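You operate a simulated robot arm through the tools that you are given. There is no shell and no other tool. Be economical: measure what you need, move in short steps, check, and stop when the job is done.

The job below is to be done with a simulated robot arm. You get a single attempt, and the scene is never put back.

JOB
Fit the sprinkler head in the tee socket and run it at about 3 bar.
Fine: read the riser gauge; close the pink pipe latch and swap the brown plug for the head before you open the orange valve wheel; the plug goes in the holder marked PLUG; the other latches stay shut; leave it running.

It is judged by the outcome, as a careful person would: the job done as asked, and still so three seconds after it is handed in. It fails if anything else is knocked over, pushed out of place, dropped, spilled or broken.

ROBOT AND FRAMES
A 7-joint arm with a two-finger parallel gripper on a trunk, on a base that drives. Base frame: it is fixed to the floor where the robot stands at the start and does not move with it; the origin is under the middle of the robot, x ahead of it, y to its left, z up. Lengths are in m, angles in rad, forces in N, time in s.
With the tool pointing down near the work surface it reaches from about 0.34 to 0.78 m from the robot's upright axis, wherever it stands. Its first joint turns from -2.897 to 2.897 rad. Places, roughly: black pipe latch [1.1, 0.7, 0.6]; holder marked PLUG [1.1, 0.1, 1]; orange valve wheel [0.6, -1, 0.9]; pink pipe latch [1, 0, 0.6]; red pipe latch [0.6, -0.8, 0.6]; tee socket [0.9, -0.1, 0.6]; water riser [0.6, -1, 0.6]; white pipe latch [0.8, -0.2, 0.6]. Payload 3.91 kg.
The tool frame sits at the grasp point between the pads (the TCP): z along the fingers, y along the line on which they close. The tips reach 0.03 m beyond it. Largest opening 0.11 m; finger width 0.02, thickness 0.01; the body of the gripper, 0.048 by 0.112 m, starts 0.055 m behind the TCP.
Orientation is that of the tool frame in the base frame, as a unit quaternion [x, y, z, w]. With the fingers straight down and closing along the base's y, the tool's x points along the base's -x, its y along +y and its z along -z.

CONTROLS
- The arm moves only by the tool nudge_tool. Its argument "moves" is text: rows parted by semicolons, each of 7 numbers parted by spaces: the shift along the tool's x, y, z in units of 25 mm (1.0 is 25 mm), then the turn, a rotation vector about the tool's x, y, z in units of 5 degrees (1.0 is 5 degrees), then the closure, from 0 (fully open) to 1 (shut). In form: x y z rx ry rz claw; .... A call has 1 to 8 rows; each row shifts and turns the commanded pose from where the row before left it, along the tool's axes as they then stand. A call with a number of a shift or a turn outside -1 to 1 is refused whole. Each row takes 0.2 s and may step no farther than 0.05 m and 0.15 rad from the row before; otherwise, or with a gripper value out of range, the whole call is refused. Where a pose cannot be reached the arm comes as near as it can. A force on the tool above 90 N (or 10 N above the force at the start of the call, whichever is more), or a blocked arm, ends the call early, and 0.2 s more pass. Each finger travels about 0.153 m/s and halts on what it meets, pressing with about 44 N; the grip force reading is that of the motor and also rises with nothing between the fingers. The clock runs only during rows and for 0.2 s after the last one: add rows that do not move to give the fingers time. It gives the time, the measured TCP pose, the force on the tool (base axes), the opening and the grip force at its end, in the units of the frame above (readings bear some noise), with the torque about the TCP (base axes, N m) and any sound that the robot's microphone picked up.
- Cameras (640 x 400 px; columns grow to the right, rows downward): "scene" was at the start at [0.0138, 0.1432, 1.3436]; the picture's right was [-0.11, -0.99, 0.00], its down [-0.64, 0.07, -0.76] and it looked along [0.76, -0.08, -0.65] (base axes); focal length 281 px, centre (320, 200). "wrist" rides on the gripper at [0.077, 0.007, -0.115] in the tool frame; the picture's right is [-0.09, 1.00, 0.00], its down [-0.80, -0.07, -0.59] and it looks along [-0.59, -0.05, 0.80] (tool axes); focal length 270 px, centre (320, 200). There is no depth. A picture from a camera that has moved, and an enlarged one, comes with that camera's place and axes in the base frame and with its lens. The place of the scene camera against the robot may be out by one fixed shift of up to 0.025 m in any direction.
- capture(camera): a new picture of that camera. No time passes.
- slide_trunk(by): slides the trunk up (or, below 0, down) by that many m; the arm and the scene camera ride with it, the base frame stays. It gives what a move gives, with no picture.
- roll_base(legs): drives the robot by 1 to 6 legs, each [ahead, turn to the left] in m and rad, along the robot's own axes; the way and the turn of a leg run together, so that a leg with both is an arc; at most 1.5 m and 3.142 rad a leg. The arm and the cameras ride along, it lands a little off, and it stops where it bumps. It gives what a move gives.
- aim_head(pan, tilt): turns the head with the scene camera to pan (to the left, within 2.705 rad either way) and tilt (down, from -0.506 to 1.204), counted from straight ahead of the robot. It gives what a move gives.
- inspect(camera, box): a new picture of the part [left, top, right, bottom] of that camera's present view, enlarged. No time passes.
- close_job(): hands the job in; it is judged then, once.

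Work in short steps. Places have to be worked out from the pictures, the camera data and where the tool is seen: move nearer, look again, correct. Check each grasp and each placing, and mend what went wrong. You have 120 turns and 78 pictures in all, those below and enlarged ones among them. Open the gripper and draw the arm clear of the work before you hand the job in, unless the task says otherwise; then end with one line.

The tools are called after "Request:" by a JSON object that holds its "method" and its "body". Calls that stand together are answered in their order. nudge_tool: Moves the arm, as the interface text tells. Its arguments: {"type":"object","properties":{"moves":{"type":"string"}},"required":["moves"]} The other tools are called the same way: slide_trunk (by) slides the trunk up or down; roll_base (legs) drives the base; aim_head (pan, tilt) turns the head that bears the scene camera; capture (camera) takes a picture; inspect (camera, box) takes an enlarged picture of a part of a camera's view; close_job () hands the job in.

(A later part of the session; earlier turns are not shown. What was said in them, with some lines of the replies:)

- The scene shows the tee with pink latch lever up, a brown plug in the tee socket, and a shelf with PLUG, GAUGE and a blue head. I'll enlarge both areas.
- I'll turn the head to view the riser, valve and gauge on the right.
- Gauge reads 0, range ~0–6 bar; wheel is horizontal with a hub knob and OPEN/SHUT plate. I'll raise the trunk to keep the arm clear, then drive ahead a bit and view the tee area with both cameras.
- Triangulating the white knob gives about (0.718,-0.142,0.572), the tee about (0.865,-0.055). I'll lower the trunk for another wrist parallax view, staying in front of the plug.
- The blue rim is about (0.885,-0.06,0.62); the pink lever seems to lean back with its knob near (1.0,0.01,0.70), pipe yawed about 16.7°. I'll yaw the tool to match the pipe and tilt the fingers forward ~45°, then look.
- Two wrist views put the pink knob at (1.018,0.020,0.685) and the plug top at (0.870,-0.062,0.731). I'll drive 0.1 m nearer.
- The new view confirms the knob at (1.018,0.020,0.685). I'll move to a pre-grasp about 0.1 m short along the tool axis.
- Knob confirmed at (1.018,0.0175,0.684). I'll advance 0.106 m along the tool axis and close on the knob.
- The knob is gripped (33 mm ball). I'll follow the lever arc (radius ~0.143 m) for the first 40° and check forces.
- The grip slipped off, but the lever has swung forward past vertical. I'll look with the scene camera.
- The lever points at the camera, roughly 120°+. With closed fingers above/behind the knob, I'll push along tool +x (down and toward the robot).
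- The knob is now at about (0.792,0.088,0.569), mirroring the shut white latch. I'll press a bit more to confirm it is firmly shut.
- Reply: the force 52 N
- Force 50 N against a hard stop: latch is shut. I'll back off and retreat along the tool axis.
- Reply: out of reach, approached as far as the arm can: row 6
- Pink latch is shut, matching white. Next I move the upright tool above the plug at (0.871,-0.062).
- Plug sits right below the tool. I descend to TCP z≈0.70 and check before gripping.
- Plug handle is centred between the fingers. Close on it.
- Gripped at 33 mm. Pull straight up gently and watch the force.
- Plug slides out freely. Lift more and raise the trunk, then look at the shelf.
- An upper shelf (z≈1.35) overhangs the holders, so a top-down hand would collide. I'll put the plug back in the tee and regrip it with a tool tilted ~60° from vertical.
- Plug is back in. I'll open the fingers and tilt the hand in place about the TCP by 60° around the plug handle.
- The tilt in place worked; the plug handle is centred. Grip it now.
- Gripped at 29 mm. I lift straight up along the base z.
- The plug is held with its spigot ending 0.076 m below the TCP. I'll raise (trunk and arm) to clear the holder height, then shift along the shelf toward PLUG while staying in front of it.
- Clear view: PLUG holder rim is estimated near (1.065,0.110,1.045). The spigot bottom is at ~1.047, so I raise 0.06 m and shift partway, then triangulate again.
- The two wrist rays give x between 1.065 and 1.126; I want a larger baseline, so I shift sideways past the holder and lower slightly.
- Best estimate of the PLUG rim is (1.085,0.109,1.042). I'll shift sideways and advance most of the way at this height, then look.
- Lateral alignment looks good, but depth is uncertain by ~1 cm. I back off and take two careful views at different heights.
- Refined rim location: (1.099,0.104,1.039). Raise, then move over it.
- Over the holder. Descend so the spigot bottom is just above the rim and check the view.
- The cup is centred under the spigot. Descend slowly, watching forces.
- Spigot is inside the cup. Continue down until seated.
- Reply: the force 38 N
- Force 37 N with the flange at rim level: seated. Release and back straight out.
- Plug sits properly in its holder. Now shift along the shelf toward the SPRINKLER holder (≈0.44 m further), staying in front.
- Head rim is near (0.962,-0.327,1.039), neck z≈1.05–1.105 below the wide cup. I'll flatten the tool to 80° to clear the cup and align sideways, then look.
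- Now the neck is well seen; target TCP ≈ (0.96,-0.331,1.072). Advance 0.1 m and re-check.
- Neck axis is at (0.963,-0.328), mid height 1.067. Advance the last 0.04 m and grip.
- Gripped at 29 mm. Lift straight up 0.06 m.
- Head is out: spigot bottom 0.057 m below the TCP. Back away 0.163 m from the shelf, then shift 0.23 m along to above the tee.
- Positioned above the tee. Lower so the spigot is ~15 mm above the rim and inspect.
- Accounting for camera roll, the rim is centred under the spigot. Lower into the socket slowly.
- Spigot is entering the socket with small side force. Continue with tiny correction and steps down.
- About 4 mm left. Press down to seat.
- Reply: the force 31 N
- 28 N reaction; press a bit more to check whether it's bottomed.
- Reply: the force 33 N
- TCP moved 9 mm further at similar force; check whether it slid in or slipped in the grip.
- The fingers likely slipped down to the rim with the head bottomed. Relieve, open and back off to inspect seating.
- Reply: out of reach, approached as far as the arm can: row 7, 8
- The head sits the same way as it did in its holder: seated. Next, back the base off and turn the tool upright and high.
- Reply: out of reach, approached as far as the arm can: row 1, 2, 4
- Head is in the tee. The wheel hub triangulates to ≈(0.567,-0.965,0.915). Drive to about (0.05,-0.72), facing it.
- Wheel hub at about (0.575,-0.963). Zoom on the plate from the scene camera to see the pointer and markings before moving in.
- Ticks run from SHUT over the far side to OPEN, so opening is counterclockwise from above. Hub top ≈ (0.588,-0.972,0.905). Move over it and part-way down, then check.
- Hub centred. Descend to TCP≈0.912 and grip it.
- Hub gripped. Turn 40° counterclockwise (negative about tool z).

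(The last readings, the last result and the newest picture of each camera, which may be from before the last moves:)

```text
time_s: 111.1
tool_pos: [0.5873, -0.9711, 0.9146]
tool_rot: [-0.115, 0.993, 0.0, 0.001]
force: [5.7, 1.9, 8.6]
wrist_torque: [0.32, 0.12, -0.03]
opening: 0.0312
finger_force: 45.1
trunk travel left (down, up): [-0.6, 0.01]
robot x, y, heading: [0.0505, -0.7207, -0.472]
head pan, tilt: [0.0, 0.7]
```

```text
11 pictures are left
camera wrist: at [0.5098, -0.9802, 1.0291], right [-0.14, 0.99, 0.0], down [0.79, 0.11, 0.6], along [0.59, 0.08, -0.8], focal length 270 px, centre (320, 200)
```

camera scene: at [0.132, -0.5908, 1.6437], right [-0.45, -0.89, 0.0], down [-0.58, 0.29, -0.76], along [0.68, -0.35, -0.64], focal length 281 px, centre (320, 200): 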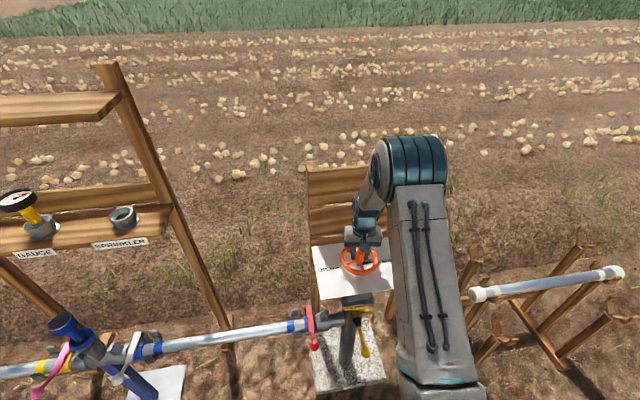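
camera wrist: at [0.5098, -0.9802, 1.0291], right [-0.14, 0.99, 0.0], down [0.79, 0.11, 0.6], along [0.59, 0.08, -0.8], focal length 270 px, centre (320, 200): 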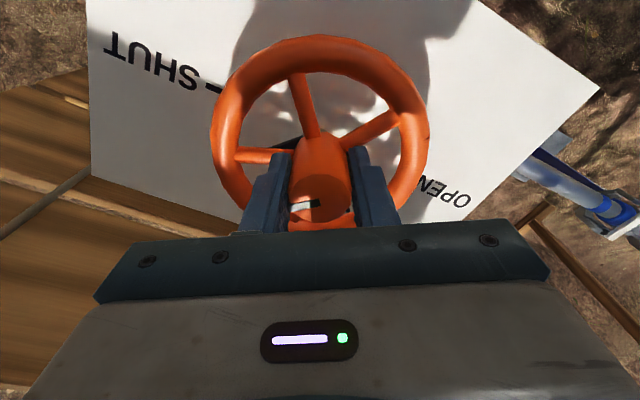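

Wheel followed, now ~40° open. Release, lift, and swing the arm left so the gauge can be seen.

Request:
{"method": "nudge_tool", "body": {"moves": "0 0 0 0 0 0 0.4; 0 0 0 0 0 0 0.4; 0 0 -1 0 0 0 0.4; 0 0 -1 0 0 0 0.4; 0 0 -1 0 0 0 0.4; 0 0.5 -1 0 0 0 0.4; 0 1 0 0 0 0 0.4; 0 1 0 0 0 0 0.4"}}

Request:
{"method": "nudge_tool", "body": {"moves": "0 1 0 0 0 0 0.4; 0 1 0 0 0 0 0.4; 0 1 0 0 0 0 0.4; 0 1 0 0 0 0 0.4; 0 1 0 0 0 0 0.4; 0 1 0 0 0 0 0.4; 0 1 0 0 0 0 0.4; 0 1 0 0 0 0 0.4"}}

Request:
{"method": "capture", "body": {"camera": "scene"}}

```text
time_s: 112.9
tool_pos: [0.5711, -0.9092, 1.0138]
tool_rot: [-0.114, 0.993, 0.0, 0.001]
force: [-0.1, 0.1, -0.3]
wrist_torque: [0.0, -0.03, 0.0]
opening: 0.0662
finger_force: 0.0
trunk travel left (down, up): [-0.6, 0.01]
robot x, y, heading: [0.0547, -0.7238, -0.469]
head pan, tilt: [0.0, 0.7]
```

```text
time_s: 114.7
tool_pos: [0.5274, -0.7142, 1.0122]
tool_rot: [-0.115, 0.993, 0.0, -0.001]
force: [-0.2, -0.1, -0.2]
wrist_torque: [-0.01, 0.04, 0.0]
opening: 0.066
finger_force: 0.1
trunk travel left (down, up): [-0.6, 0.01]
robot x, y, heading: [0.0511, -0.7239, -0.467]
head pan, tilt: [0.0, 0.7]
```

```text
10 pictures are left
camera scene: at [0.1316, -0.5906, 1.6438], right [-0.45, -0.89, 0.0], down [-0.57, 0.29, -0.77], along [0.68, -0.35, -0.64], focal length 281 px, centre (320, 200)
```

scene: 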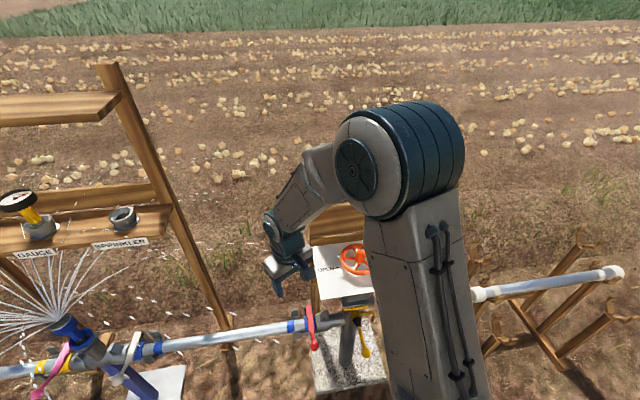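

The sprinkler is running, but the arm hides the gauge. I'll turn the base right 0.5 rad (tool passes well above the plate) to see the gauge.

Request:
{"method": "roll_base", "body": {"legs": [[0, -0.5]]}}

Request:
{"method": "inspect", "body": {"camera": "scene", "box": [120, 130, 344, 270]}}

```text
time_s: 116.5
tool_pos: [0.4744, -0.9409, 1.0137]
tool_rot: [0.13, 0.992, 0.0, 0.0]
force: [-0.1, 0.2, 0.4]
wrist_torque: [0.02, 0.01, -0.04]
opening: 0.0658
finger_force: 0.2
trunk travel left (down, up): [-0.6, 0.01]
robot x, y, heading: [0.0508, -0.7245, -0.961]
head pan, tilt: [0.0, 0.7]
```

```text
2.86 times, centred on (232, 200) of scene
camera zoom: at [0.1838, -0.6423, 1.6439], right [-0.82, -0.58, 0.0], down [-0.37, 0.53, -0.76], along [0.44, -0.63, -0.64], focal length 803 px, centre (571, 200)
```

zoom: 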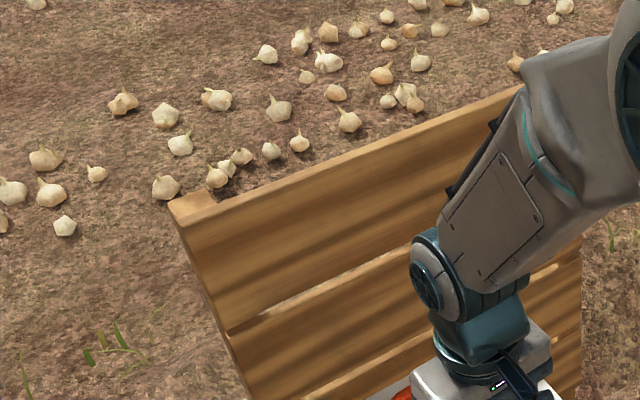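

The gauge must be just behind the forearm; turn another 0.4 rad right.

Request:
{"method": "roll_base", "body": {"legs": [[0, -0.4]]}}

Request:
{"method": "inspect", "body": {"camera": "scene", "box": [90, 150, 282, 270]}}

```text
time_s: 118.1
tool_pos: [0.3578, -1.0877, 1.014]
tool_rot: [0.324, 0.946, -0.001, 0.0]
force: [0.1, 0.9, -1.1]
wrist_torque: [0.0, -0.03, -0.07]
opening: 0.0657
finger_force: 0.1
trunk travel left (down, up): [-0.6, 0.01]
robot x, y, heading: [0.051, -0.7239, -1.358]
head pan, tilt: [0.0, 0.7]
```

```text
3.33 times, centred on (186, 210) of scene
camera zoom: at [0.2044, -0.6978, 1.6439], right [-0.98, -0.21, 0.0], down [-0.14, 0.63, -0.76], along [0.16, -0.75, -0.64], focal length 937 px, centre (767, 167)
```

zoom: 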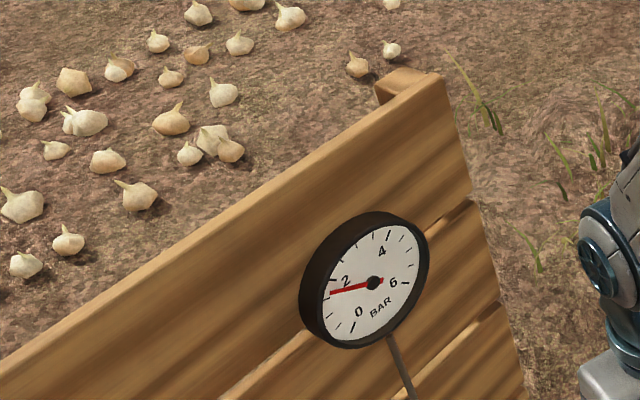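

Gauge reads about 1.5 bar at 40°, so ~3 bar should need about 80°. From this stance the gauge is visible when the arm is withdrawn, so I'll work the wheel from here: move back over the hub.

Request:
{"method": "nudge_tool", "body": {"moves": "-0.44 0.933 0 0 0 0 0.4; -0.44 0.933 0 0 0 0 0.4; -0.44 0.933 0 0 0 0 0.4; -0.44 0.933 0 0 0 0 0.4; -0.44 0.933 0 0 0 0 0.4; -0.44 0.933 0 0 0 0 0.4; -0.44 0.933 0 0 0 0 0.4; -0.44 0.933 0 0 0 0 0.4"}}

Request:
{"method": "nudge_tool", "body": {"moves": "-0.44 0.933 0 0 0 0 0.4; -0.44 0.933 0 0 0 0 0.4; 0 0 0.5 0 0 0 0.4; 0 0 0.5 0 0 0 0.4; 0 0 0 0 0 0 0.4"}}

Request:
{"method": "capture", "body": {"camera": "wrist"}}

```text
time_s: 119.9
tool_pos: [0.5456, -0.9953, 1.0123]
tool_rot: [0.324, 0.946, 0.0, 0.0]
force: [0.3, 0.2, 0.4]
wrist_torque: [-0.01, 0.04, 0.01]
opening: 0.066
finger_force: 0.2
trunk travel left (down, up): [-0.6, 0.01]
robot x, y, heading: [0.0519, -0.7205, -1.355]
head pan, tilt: [0.0, 0.7]
```

```text
time_s: 121.1
tool_pos: [0.5894, -0.9705, 0.9888]
tool_rot: [0.324, 0.946, 0.0, 0.0]
force: [0.5, -0.9, 0.1]
wrist_torque: [0.02, -0.02, 0.01]
opening: 0.0658
finger_force: 0.1
trunk travel left (down, up): [-0.6, 0.01]
robot x, y, heading: [0.0483, -0.7224, -1.356]
head pan, tilt: [0.0, 0.7]
```

```text
7 pictures are left
camera wrist: at [0.532, -0.917, 1.1028], right [0.68, 0.73, 0.0], down [0.59, -0.55, 0.59], along [0.44, -0.4, -0.8], focal length 270 px, centre (320, 200)
```

wrist: 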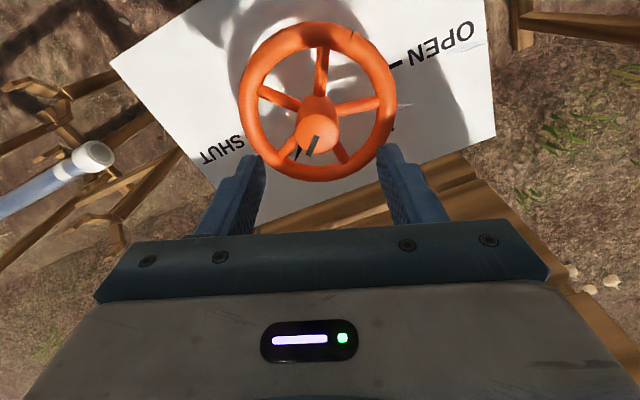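

Hub centred. Descend, grip, then turn another 40°.

Request:
{"method": "nudge_tool", "body": {"moves": "0 0 1 0 0 0 0.4; 0 0 1 0 0 0 0.4; 0 0 0.95 0 0 0 0.4; 0 0 0 0 0 0 0.7; 0 0 0 0 0 0 1; 0 0 0 0 0 0 1"}}

Request:
{"method": "nudge_tool", "body": {"moves": "0 0 0 0 0 -1 1; 0 0 0 0 0 -1 1; 0 0 0 0 0 -1 1; 0 0 0 0 0 -1 1; 0 0 0 0 0 -1 1; 0 0 0 0 0 -1 1; 0 0 0 0 0 -1 1; 0 0 0 0 0 -1 1"}}

Request:
{"method": "nudge_tool", "body": {"moves": "0 0 0 0 0 0 0.4; 0 0 0 0 0 0 0.4; 0 0 -1 0 0 0 0.4; 0 0 -1 0 0 0 0.4; 0 0 -1 0 0 0 0.4; 0 0 -1 0 0 0 0.4"}}

```text
time_s: 122.5
tool_pos: [0.5886, -0.9715, 0.9154]
tool_rot: [0.324, 0.946, 0.001, 0.0]
force: [-3.9, -2.8, -3.7]
wrist_torque: [-0.33, -1.12, 0.02]
opening: 0.0318
finger_force: 45.4
trunk travel left (down, up): [-0.6, 0.01]
robot x, y, heading: [0.0486, -0.7214, -1.36]
head pan, tilt: [0.0, 0.7]
```

```text
time_s: 124.3
tool_pos: [0.5873, -0.9706, 0.9146]
tool_rot: [-0.02, 1.0, 0.0, 0.001]
force: [-7.2, 7.0, -1.1]
wrist_torque: [-0.71, -0.11, -0.05]
opening: 0.0317
finger_force: 45.4
trunk travel left (down, up): [-0.6, 0.01]
robot x, y, heading: [0.0493, -0.7254, -1.356]
head pan, tilt: [0.0, 0.7]
```

```text
time_s: 125.7
tool_pos: [0.5893, -0.9704, 1.0146]
tool_rot: [-0.02, 1.0, 0.0, 0.001]
force: [0.0, 0.6, -0.4]
wrist_torque: [0.0, -0.03, 0.01]
opening: 0.0659
finger_force: 0.2
trunk travel left (down, up): [-0.6, 0.01]
robot x, y, heading: [0.0503, -0.7223, -1.357]
head pan, tilt: [0.0, 0.7]
```

Withdraw the arm back along the same path to reveal the gauge.

Request:
{"method": "nudge_tool", "body": {"moves": "0.942 -0.434 0 0 0 0 0.4; 0.942 -0.434 0 0 0 0 0.4; 0.942 -0.434 0 0 0 0 0.4; 0.942 -0.434 0 0 0 0 0.4; 0.942 -0.434 0 0 0 0 0.4; 0.942 -0.434 0 0 0 0 0.4; 0.942 -0.434 0 0 0 0 0.4; 0.942 -0.434 0 0 0 0 0.4"}}

Request:
{"method": "nudge_tool", "body": {"moves": "0.942 -0.434 0 0 0 0 0.4; 0.942 -0.434 0 0 0 0 0.4; 0 0 0 0 0 0 0.4"}}

Request:
{"method": "inspect", "body": {"camera": "scene", "box": [170, 205, 234, 260]}}

```text
time_s: 127.5
tool_pos: [0.4028, -1.0646, 1.0164]
tool_rot: [-0.019, 1.0, 0.0, 0.0]
force: [0.6, -0.3, -0.5]
wrist_torque: [0.01, -0.02, 0.0]
opening: 0.0658
finger_force: 0.1
trunk travel left (down, up): [-0.6, 0.01]
robot x, y, heading: [0.0491, -0.725, -1.354]
head pan, tilt: [0.0, 0.7]
```

```text
time_s: 128.3
tool_pos: [0.358, -1.0895, 1.0151]
tool_rot: [-0.019, 1.0, -0.001, -0.001]
force: [-0.9, -0.6, 0.6]
wrist_torque: [-0.02, -0.01, 0.02]
opening: 0.066
finger_force: 0.0
trunk travel left (down, up): [-0.6, 0.01]
robot x, y, heading: [0.0501, -0.7224, -1.353]
head pan, tilt: [0.0, 0.7]
```

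```text
7.27 times, centred on (202, 232) of scene
camera zoom: at [0.2049, -0.6974, 1.6438], right [-0.98, -0.21, 0.0], down [-0.14, 0.63, -0.76], along [0.16, -0.75, -0.64], focal length 2044 px, centre (1178, -36)
```

zoom: 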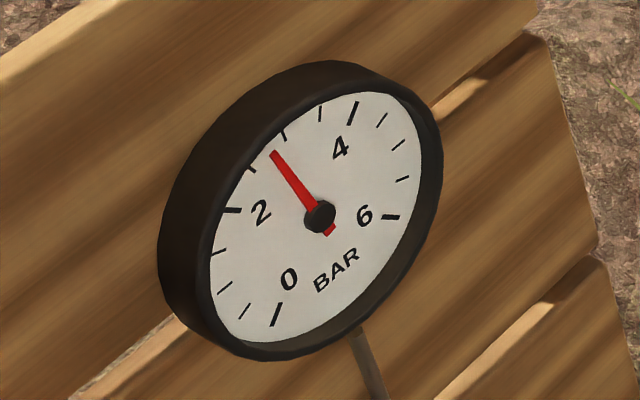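

Gauge now reads about 2.8 bar (ticks 0.5 bar). I'll go back for a further ~6° to hit 3.

Request:
{"method": "nudge_tool", "body": {"moves": "-0.942 0.434 0 0 0 0 0.4; -0.942 0.434 0 0 0 0 0.4; -0.942 0.434 0 0 0 0 0.4; -0.942 0.434 0 0 0 0 0.4; -0.942 0.434 0 0 0 0 0.4; -0.942 0.434 0 0 0 0 0.4; -0.942 0.434 0 0 0 0 0.4; -0.942 0.434 0 0 0 0 0.4"}}

Request:
{"method": "nudge_tool", "body": {"moves": "-0.942 0.434 0 0 0 0 0.4; -0.942 0.434 0 0 0 0 0.4; 0 0 1 0 0 0 0.4; 0 0 1 0 0 0 0.4; 0 0 0 0 0 0 0.4"}}

Request:
{"method": "capture", "body": {"camera": "wrist"}}

```text
time_s: 130.1
tool_pos: [0.5429, -0.9941, 1.0155]
tool_rot: [-0.019, 1.0, 0.0, 0.0]
force: [0.5, 0.0, 0.0]
wrist_torque: [0.03, 0.0, 0.01]
opening: 0.0663
finger_force: 0.0
trunk travel left (down, up): [-0.6, 0.01]
robot x, y, heading: [0.0509, -0.7256, -1.352]
head pan, tilt: [0.0, 0.7]
```

```text
time_s: 131.3
tool_pos: [0.5884, -0.9736, 0.9656]
tool_rot: [-0.02, 1.0, 0.0, 0.0]
force: [-0.6, -0.4, 0.7]
wrist_torque: [0.02, -0.02, 0.0]
opening: 0.0662
finger_force: 0.0
trunk travel left (down, up): [-0.6, 0.01]
robot x, y, heading: [0.0497, -0.7209, -1.352]
head pan, tilt: [0.0, 0.7]
```

```text
5 pictures are left
camera wrist: at [0.5111, -0.9682, 1.0803], right [0.05, 1.0, 0.0], down [0.8, -0.04, 0.6], along [0.59, -0.03, -0.8], focal length 270 px, centre (320, 200)
```

wrist: 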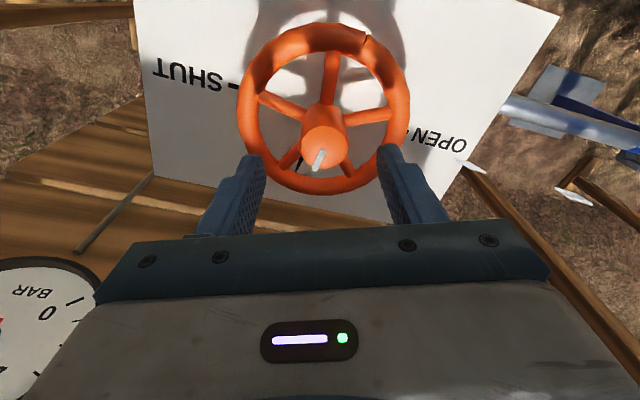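

Hub centred again. Descend, grip, turn ~6°, release and lift.

Request:
{"method": "nudge_tool", "body": {"moves": "0 0.05 1 0 0 0 0.4; 0 0 1 0 0 0 0.4; 0 0 0 0 0 0 0.7; 0 0 0 0 0 0 1; 0 0 0 0 0 0 1; 0 0 0 0 0 -0.6 1; 0 0 0 0 0 -0.6 1; 0 0 0 0 0 0 1"}}

Request:
{"method": "nudge_tool", "body": {"moves": "0 0 0 0 0 0 0.4; 0 0 0 0 0 0 0.4; 0 0 -1 0 0 0 0.4; 0 0 -1 0 0 0 0.4; 0 0 -1 0 0 0 0.4; 0 0 -1 0 0 0 0.4; 0.9 -0.5 0 0 0 0 0.4; 0.9 -0.5 0 0 0 0 0.4"}}

Request:
{"method": "nudge_tool", "body": {"moves": "0.9 -0.5 0 0 0 0 0.4; 0.9 -0.5 0 0 0 0 0.4; 0.9 -0.5 0 0 0 0 0.4; 0.9 -0.5 0 0 0 0 0.4; 0.9 -0.5 0 0 0 0 0.4; 0.9 -0.5 0 0 0 0 0.4; 0.9 -0.5 0 0 0 0 0.4; 0.9 -0.5 0 0 0 0 0.4"}}

Request:
{"method": "inspect", "body": {"camera": "scene", "box": [170, 205, 234, 260]}}

```text
time_s: 133.1
tool_pos: [0.5884, -0.9708, 0.9149]
tool_rot: [-0.073, 0.997, 0.001, 0.0]
force: [-0.3, -0.6, -2.3]
wrist_torque: [0.44, -0.11, 0.06]
opening: 0.032
finger_force: 45.0
trunk travel left (down, up): [-0.6, 0.01]
robot x, y, heading: [0.0452, -0.7251, -1.355]
head pan, tilt: [0.0, 0.7]
```

```text
time_s: 134.9
tool_pos: [0.5484, -1.0021, 1.0141]
tool_rot: [-0.072, 0.997, 0.0, 0.0]
force: [-0.7, -0.3, 0.0]
wrist_torque: [0.01, 0.01, -0.02]
opening: 0.0661
finger_force: 0.0
trunk travel left (down, up): [-0.6, 0.01]
robot x, y, heading: [0.0504, -0.7257, -1.361]
head pan, tilt: [0.0, 0.7]
```

```text
time_s: 136.7
tool_pos: [0.3818, -1.1259, 1.0155]
tool_rot: [-0.071, 0.997, 0.0, 0.001]
force: [0.1, 0.0, 0.4]
wrist_torque: [0.01, 0.03, 0.03]
opening: 0.0659
finger_force: 0.0
trunk travel left (down, up): [-0.6, 0.01]
robot x, y, heading: [0.0503, -0.7245, -1.358]
head pan, tilt: [0.0, 0.7]
```

```text
7.27 times, centred on (202, 232) of scene
camera zoom: at [0.2042, -0.6978, 1.6439], right [-0.98, -0.21, 0.0], down [-0.14, 0.63, -0.76], along [0.16, -0.75, -0.64], focal length 2044 px, centre (1178, -36)
```

zoom: 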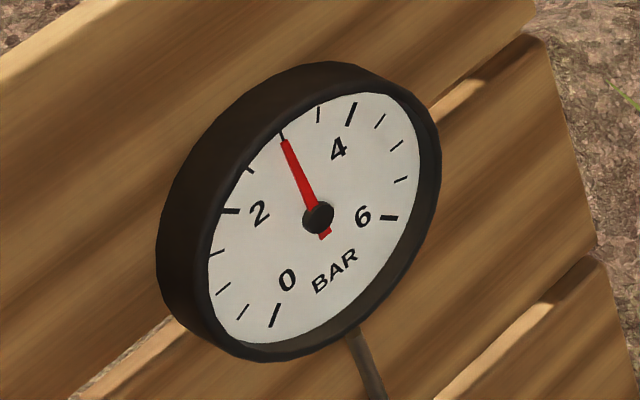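

Needle is right at 3 bar. A last look at the tee and shelf by panning the head left.

Request:
{"method": "aim_head", "body": {"pan": 1.5, "tilt": 0.6}}

Request:
{"method": "capture", "body": {"camera": "scene"}}

```text
time_s: 138.3
tool_pos: [0.3837, -1.1257, 1.0154]
tool_rot: [-0.071, 0.997, 0.0, 0.001]
force: [0.3, 0.1, -0.4]
wrist_torque: [-0.03, 0.02, -0.01]
opening: 0.0658
finger_force: 0.1
trunk travel left (down, up): [-0.6, 0.01]
robot x, y, heading: [0.0506, -0.7249, -1.35]
head pan, tilt: [1.499, 0.6]
```

```text
3 pictures are left
camera scene: at [0.274, -0.6019, 1.6525], right [0.14, -0.99, 0.0], down [-0.56, -0.08, -0.82], along [0.82, 0.12, -0.57], focal length 281 px, centre (320, 200)
```

scene: 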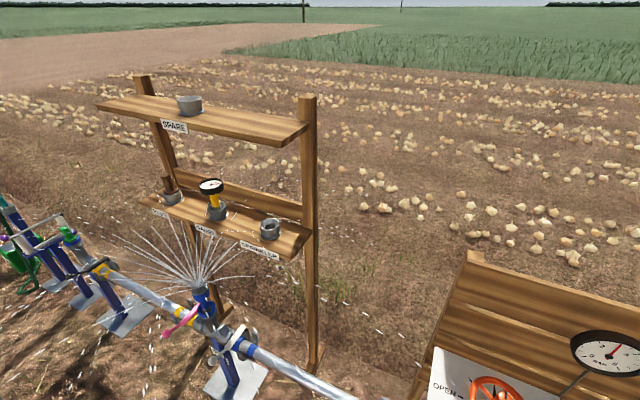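

The sprinkler runs from the tee, the plug is in the PLUG holder, the pink latch is shut, the gauge reads about 3 bar, and the arm is clear with the gripper open. I'm handing the job in.

Request:
{"method": "close_job", "body": {}}

```text
The job is handed in.
```

The sprinkler head is fitted in the tee socket and left running at about 3 bar on the riser gauge, with the pink latch closed and the brown plug in the PLUG holder.
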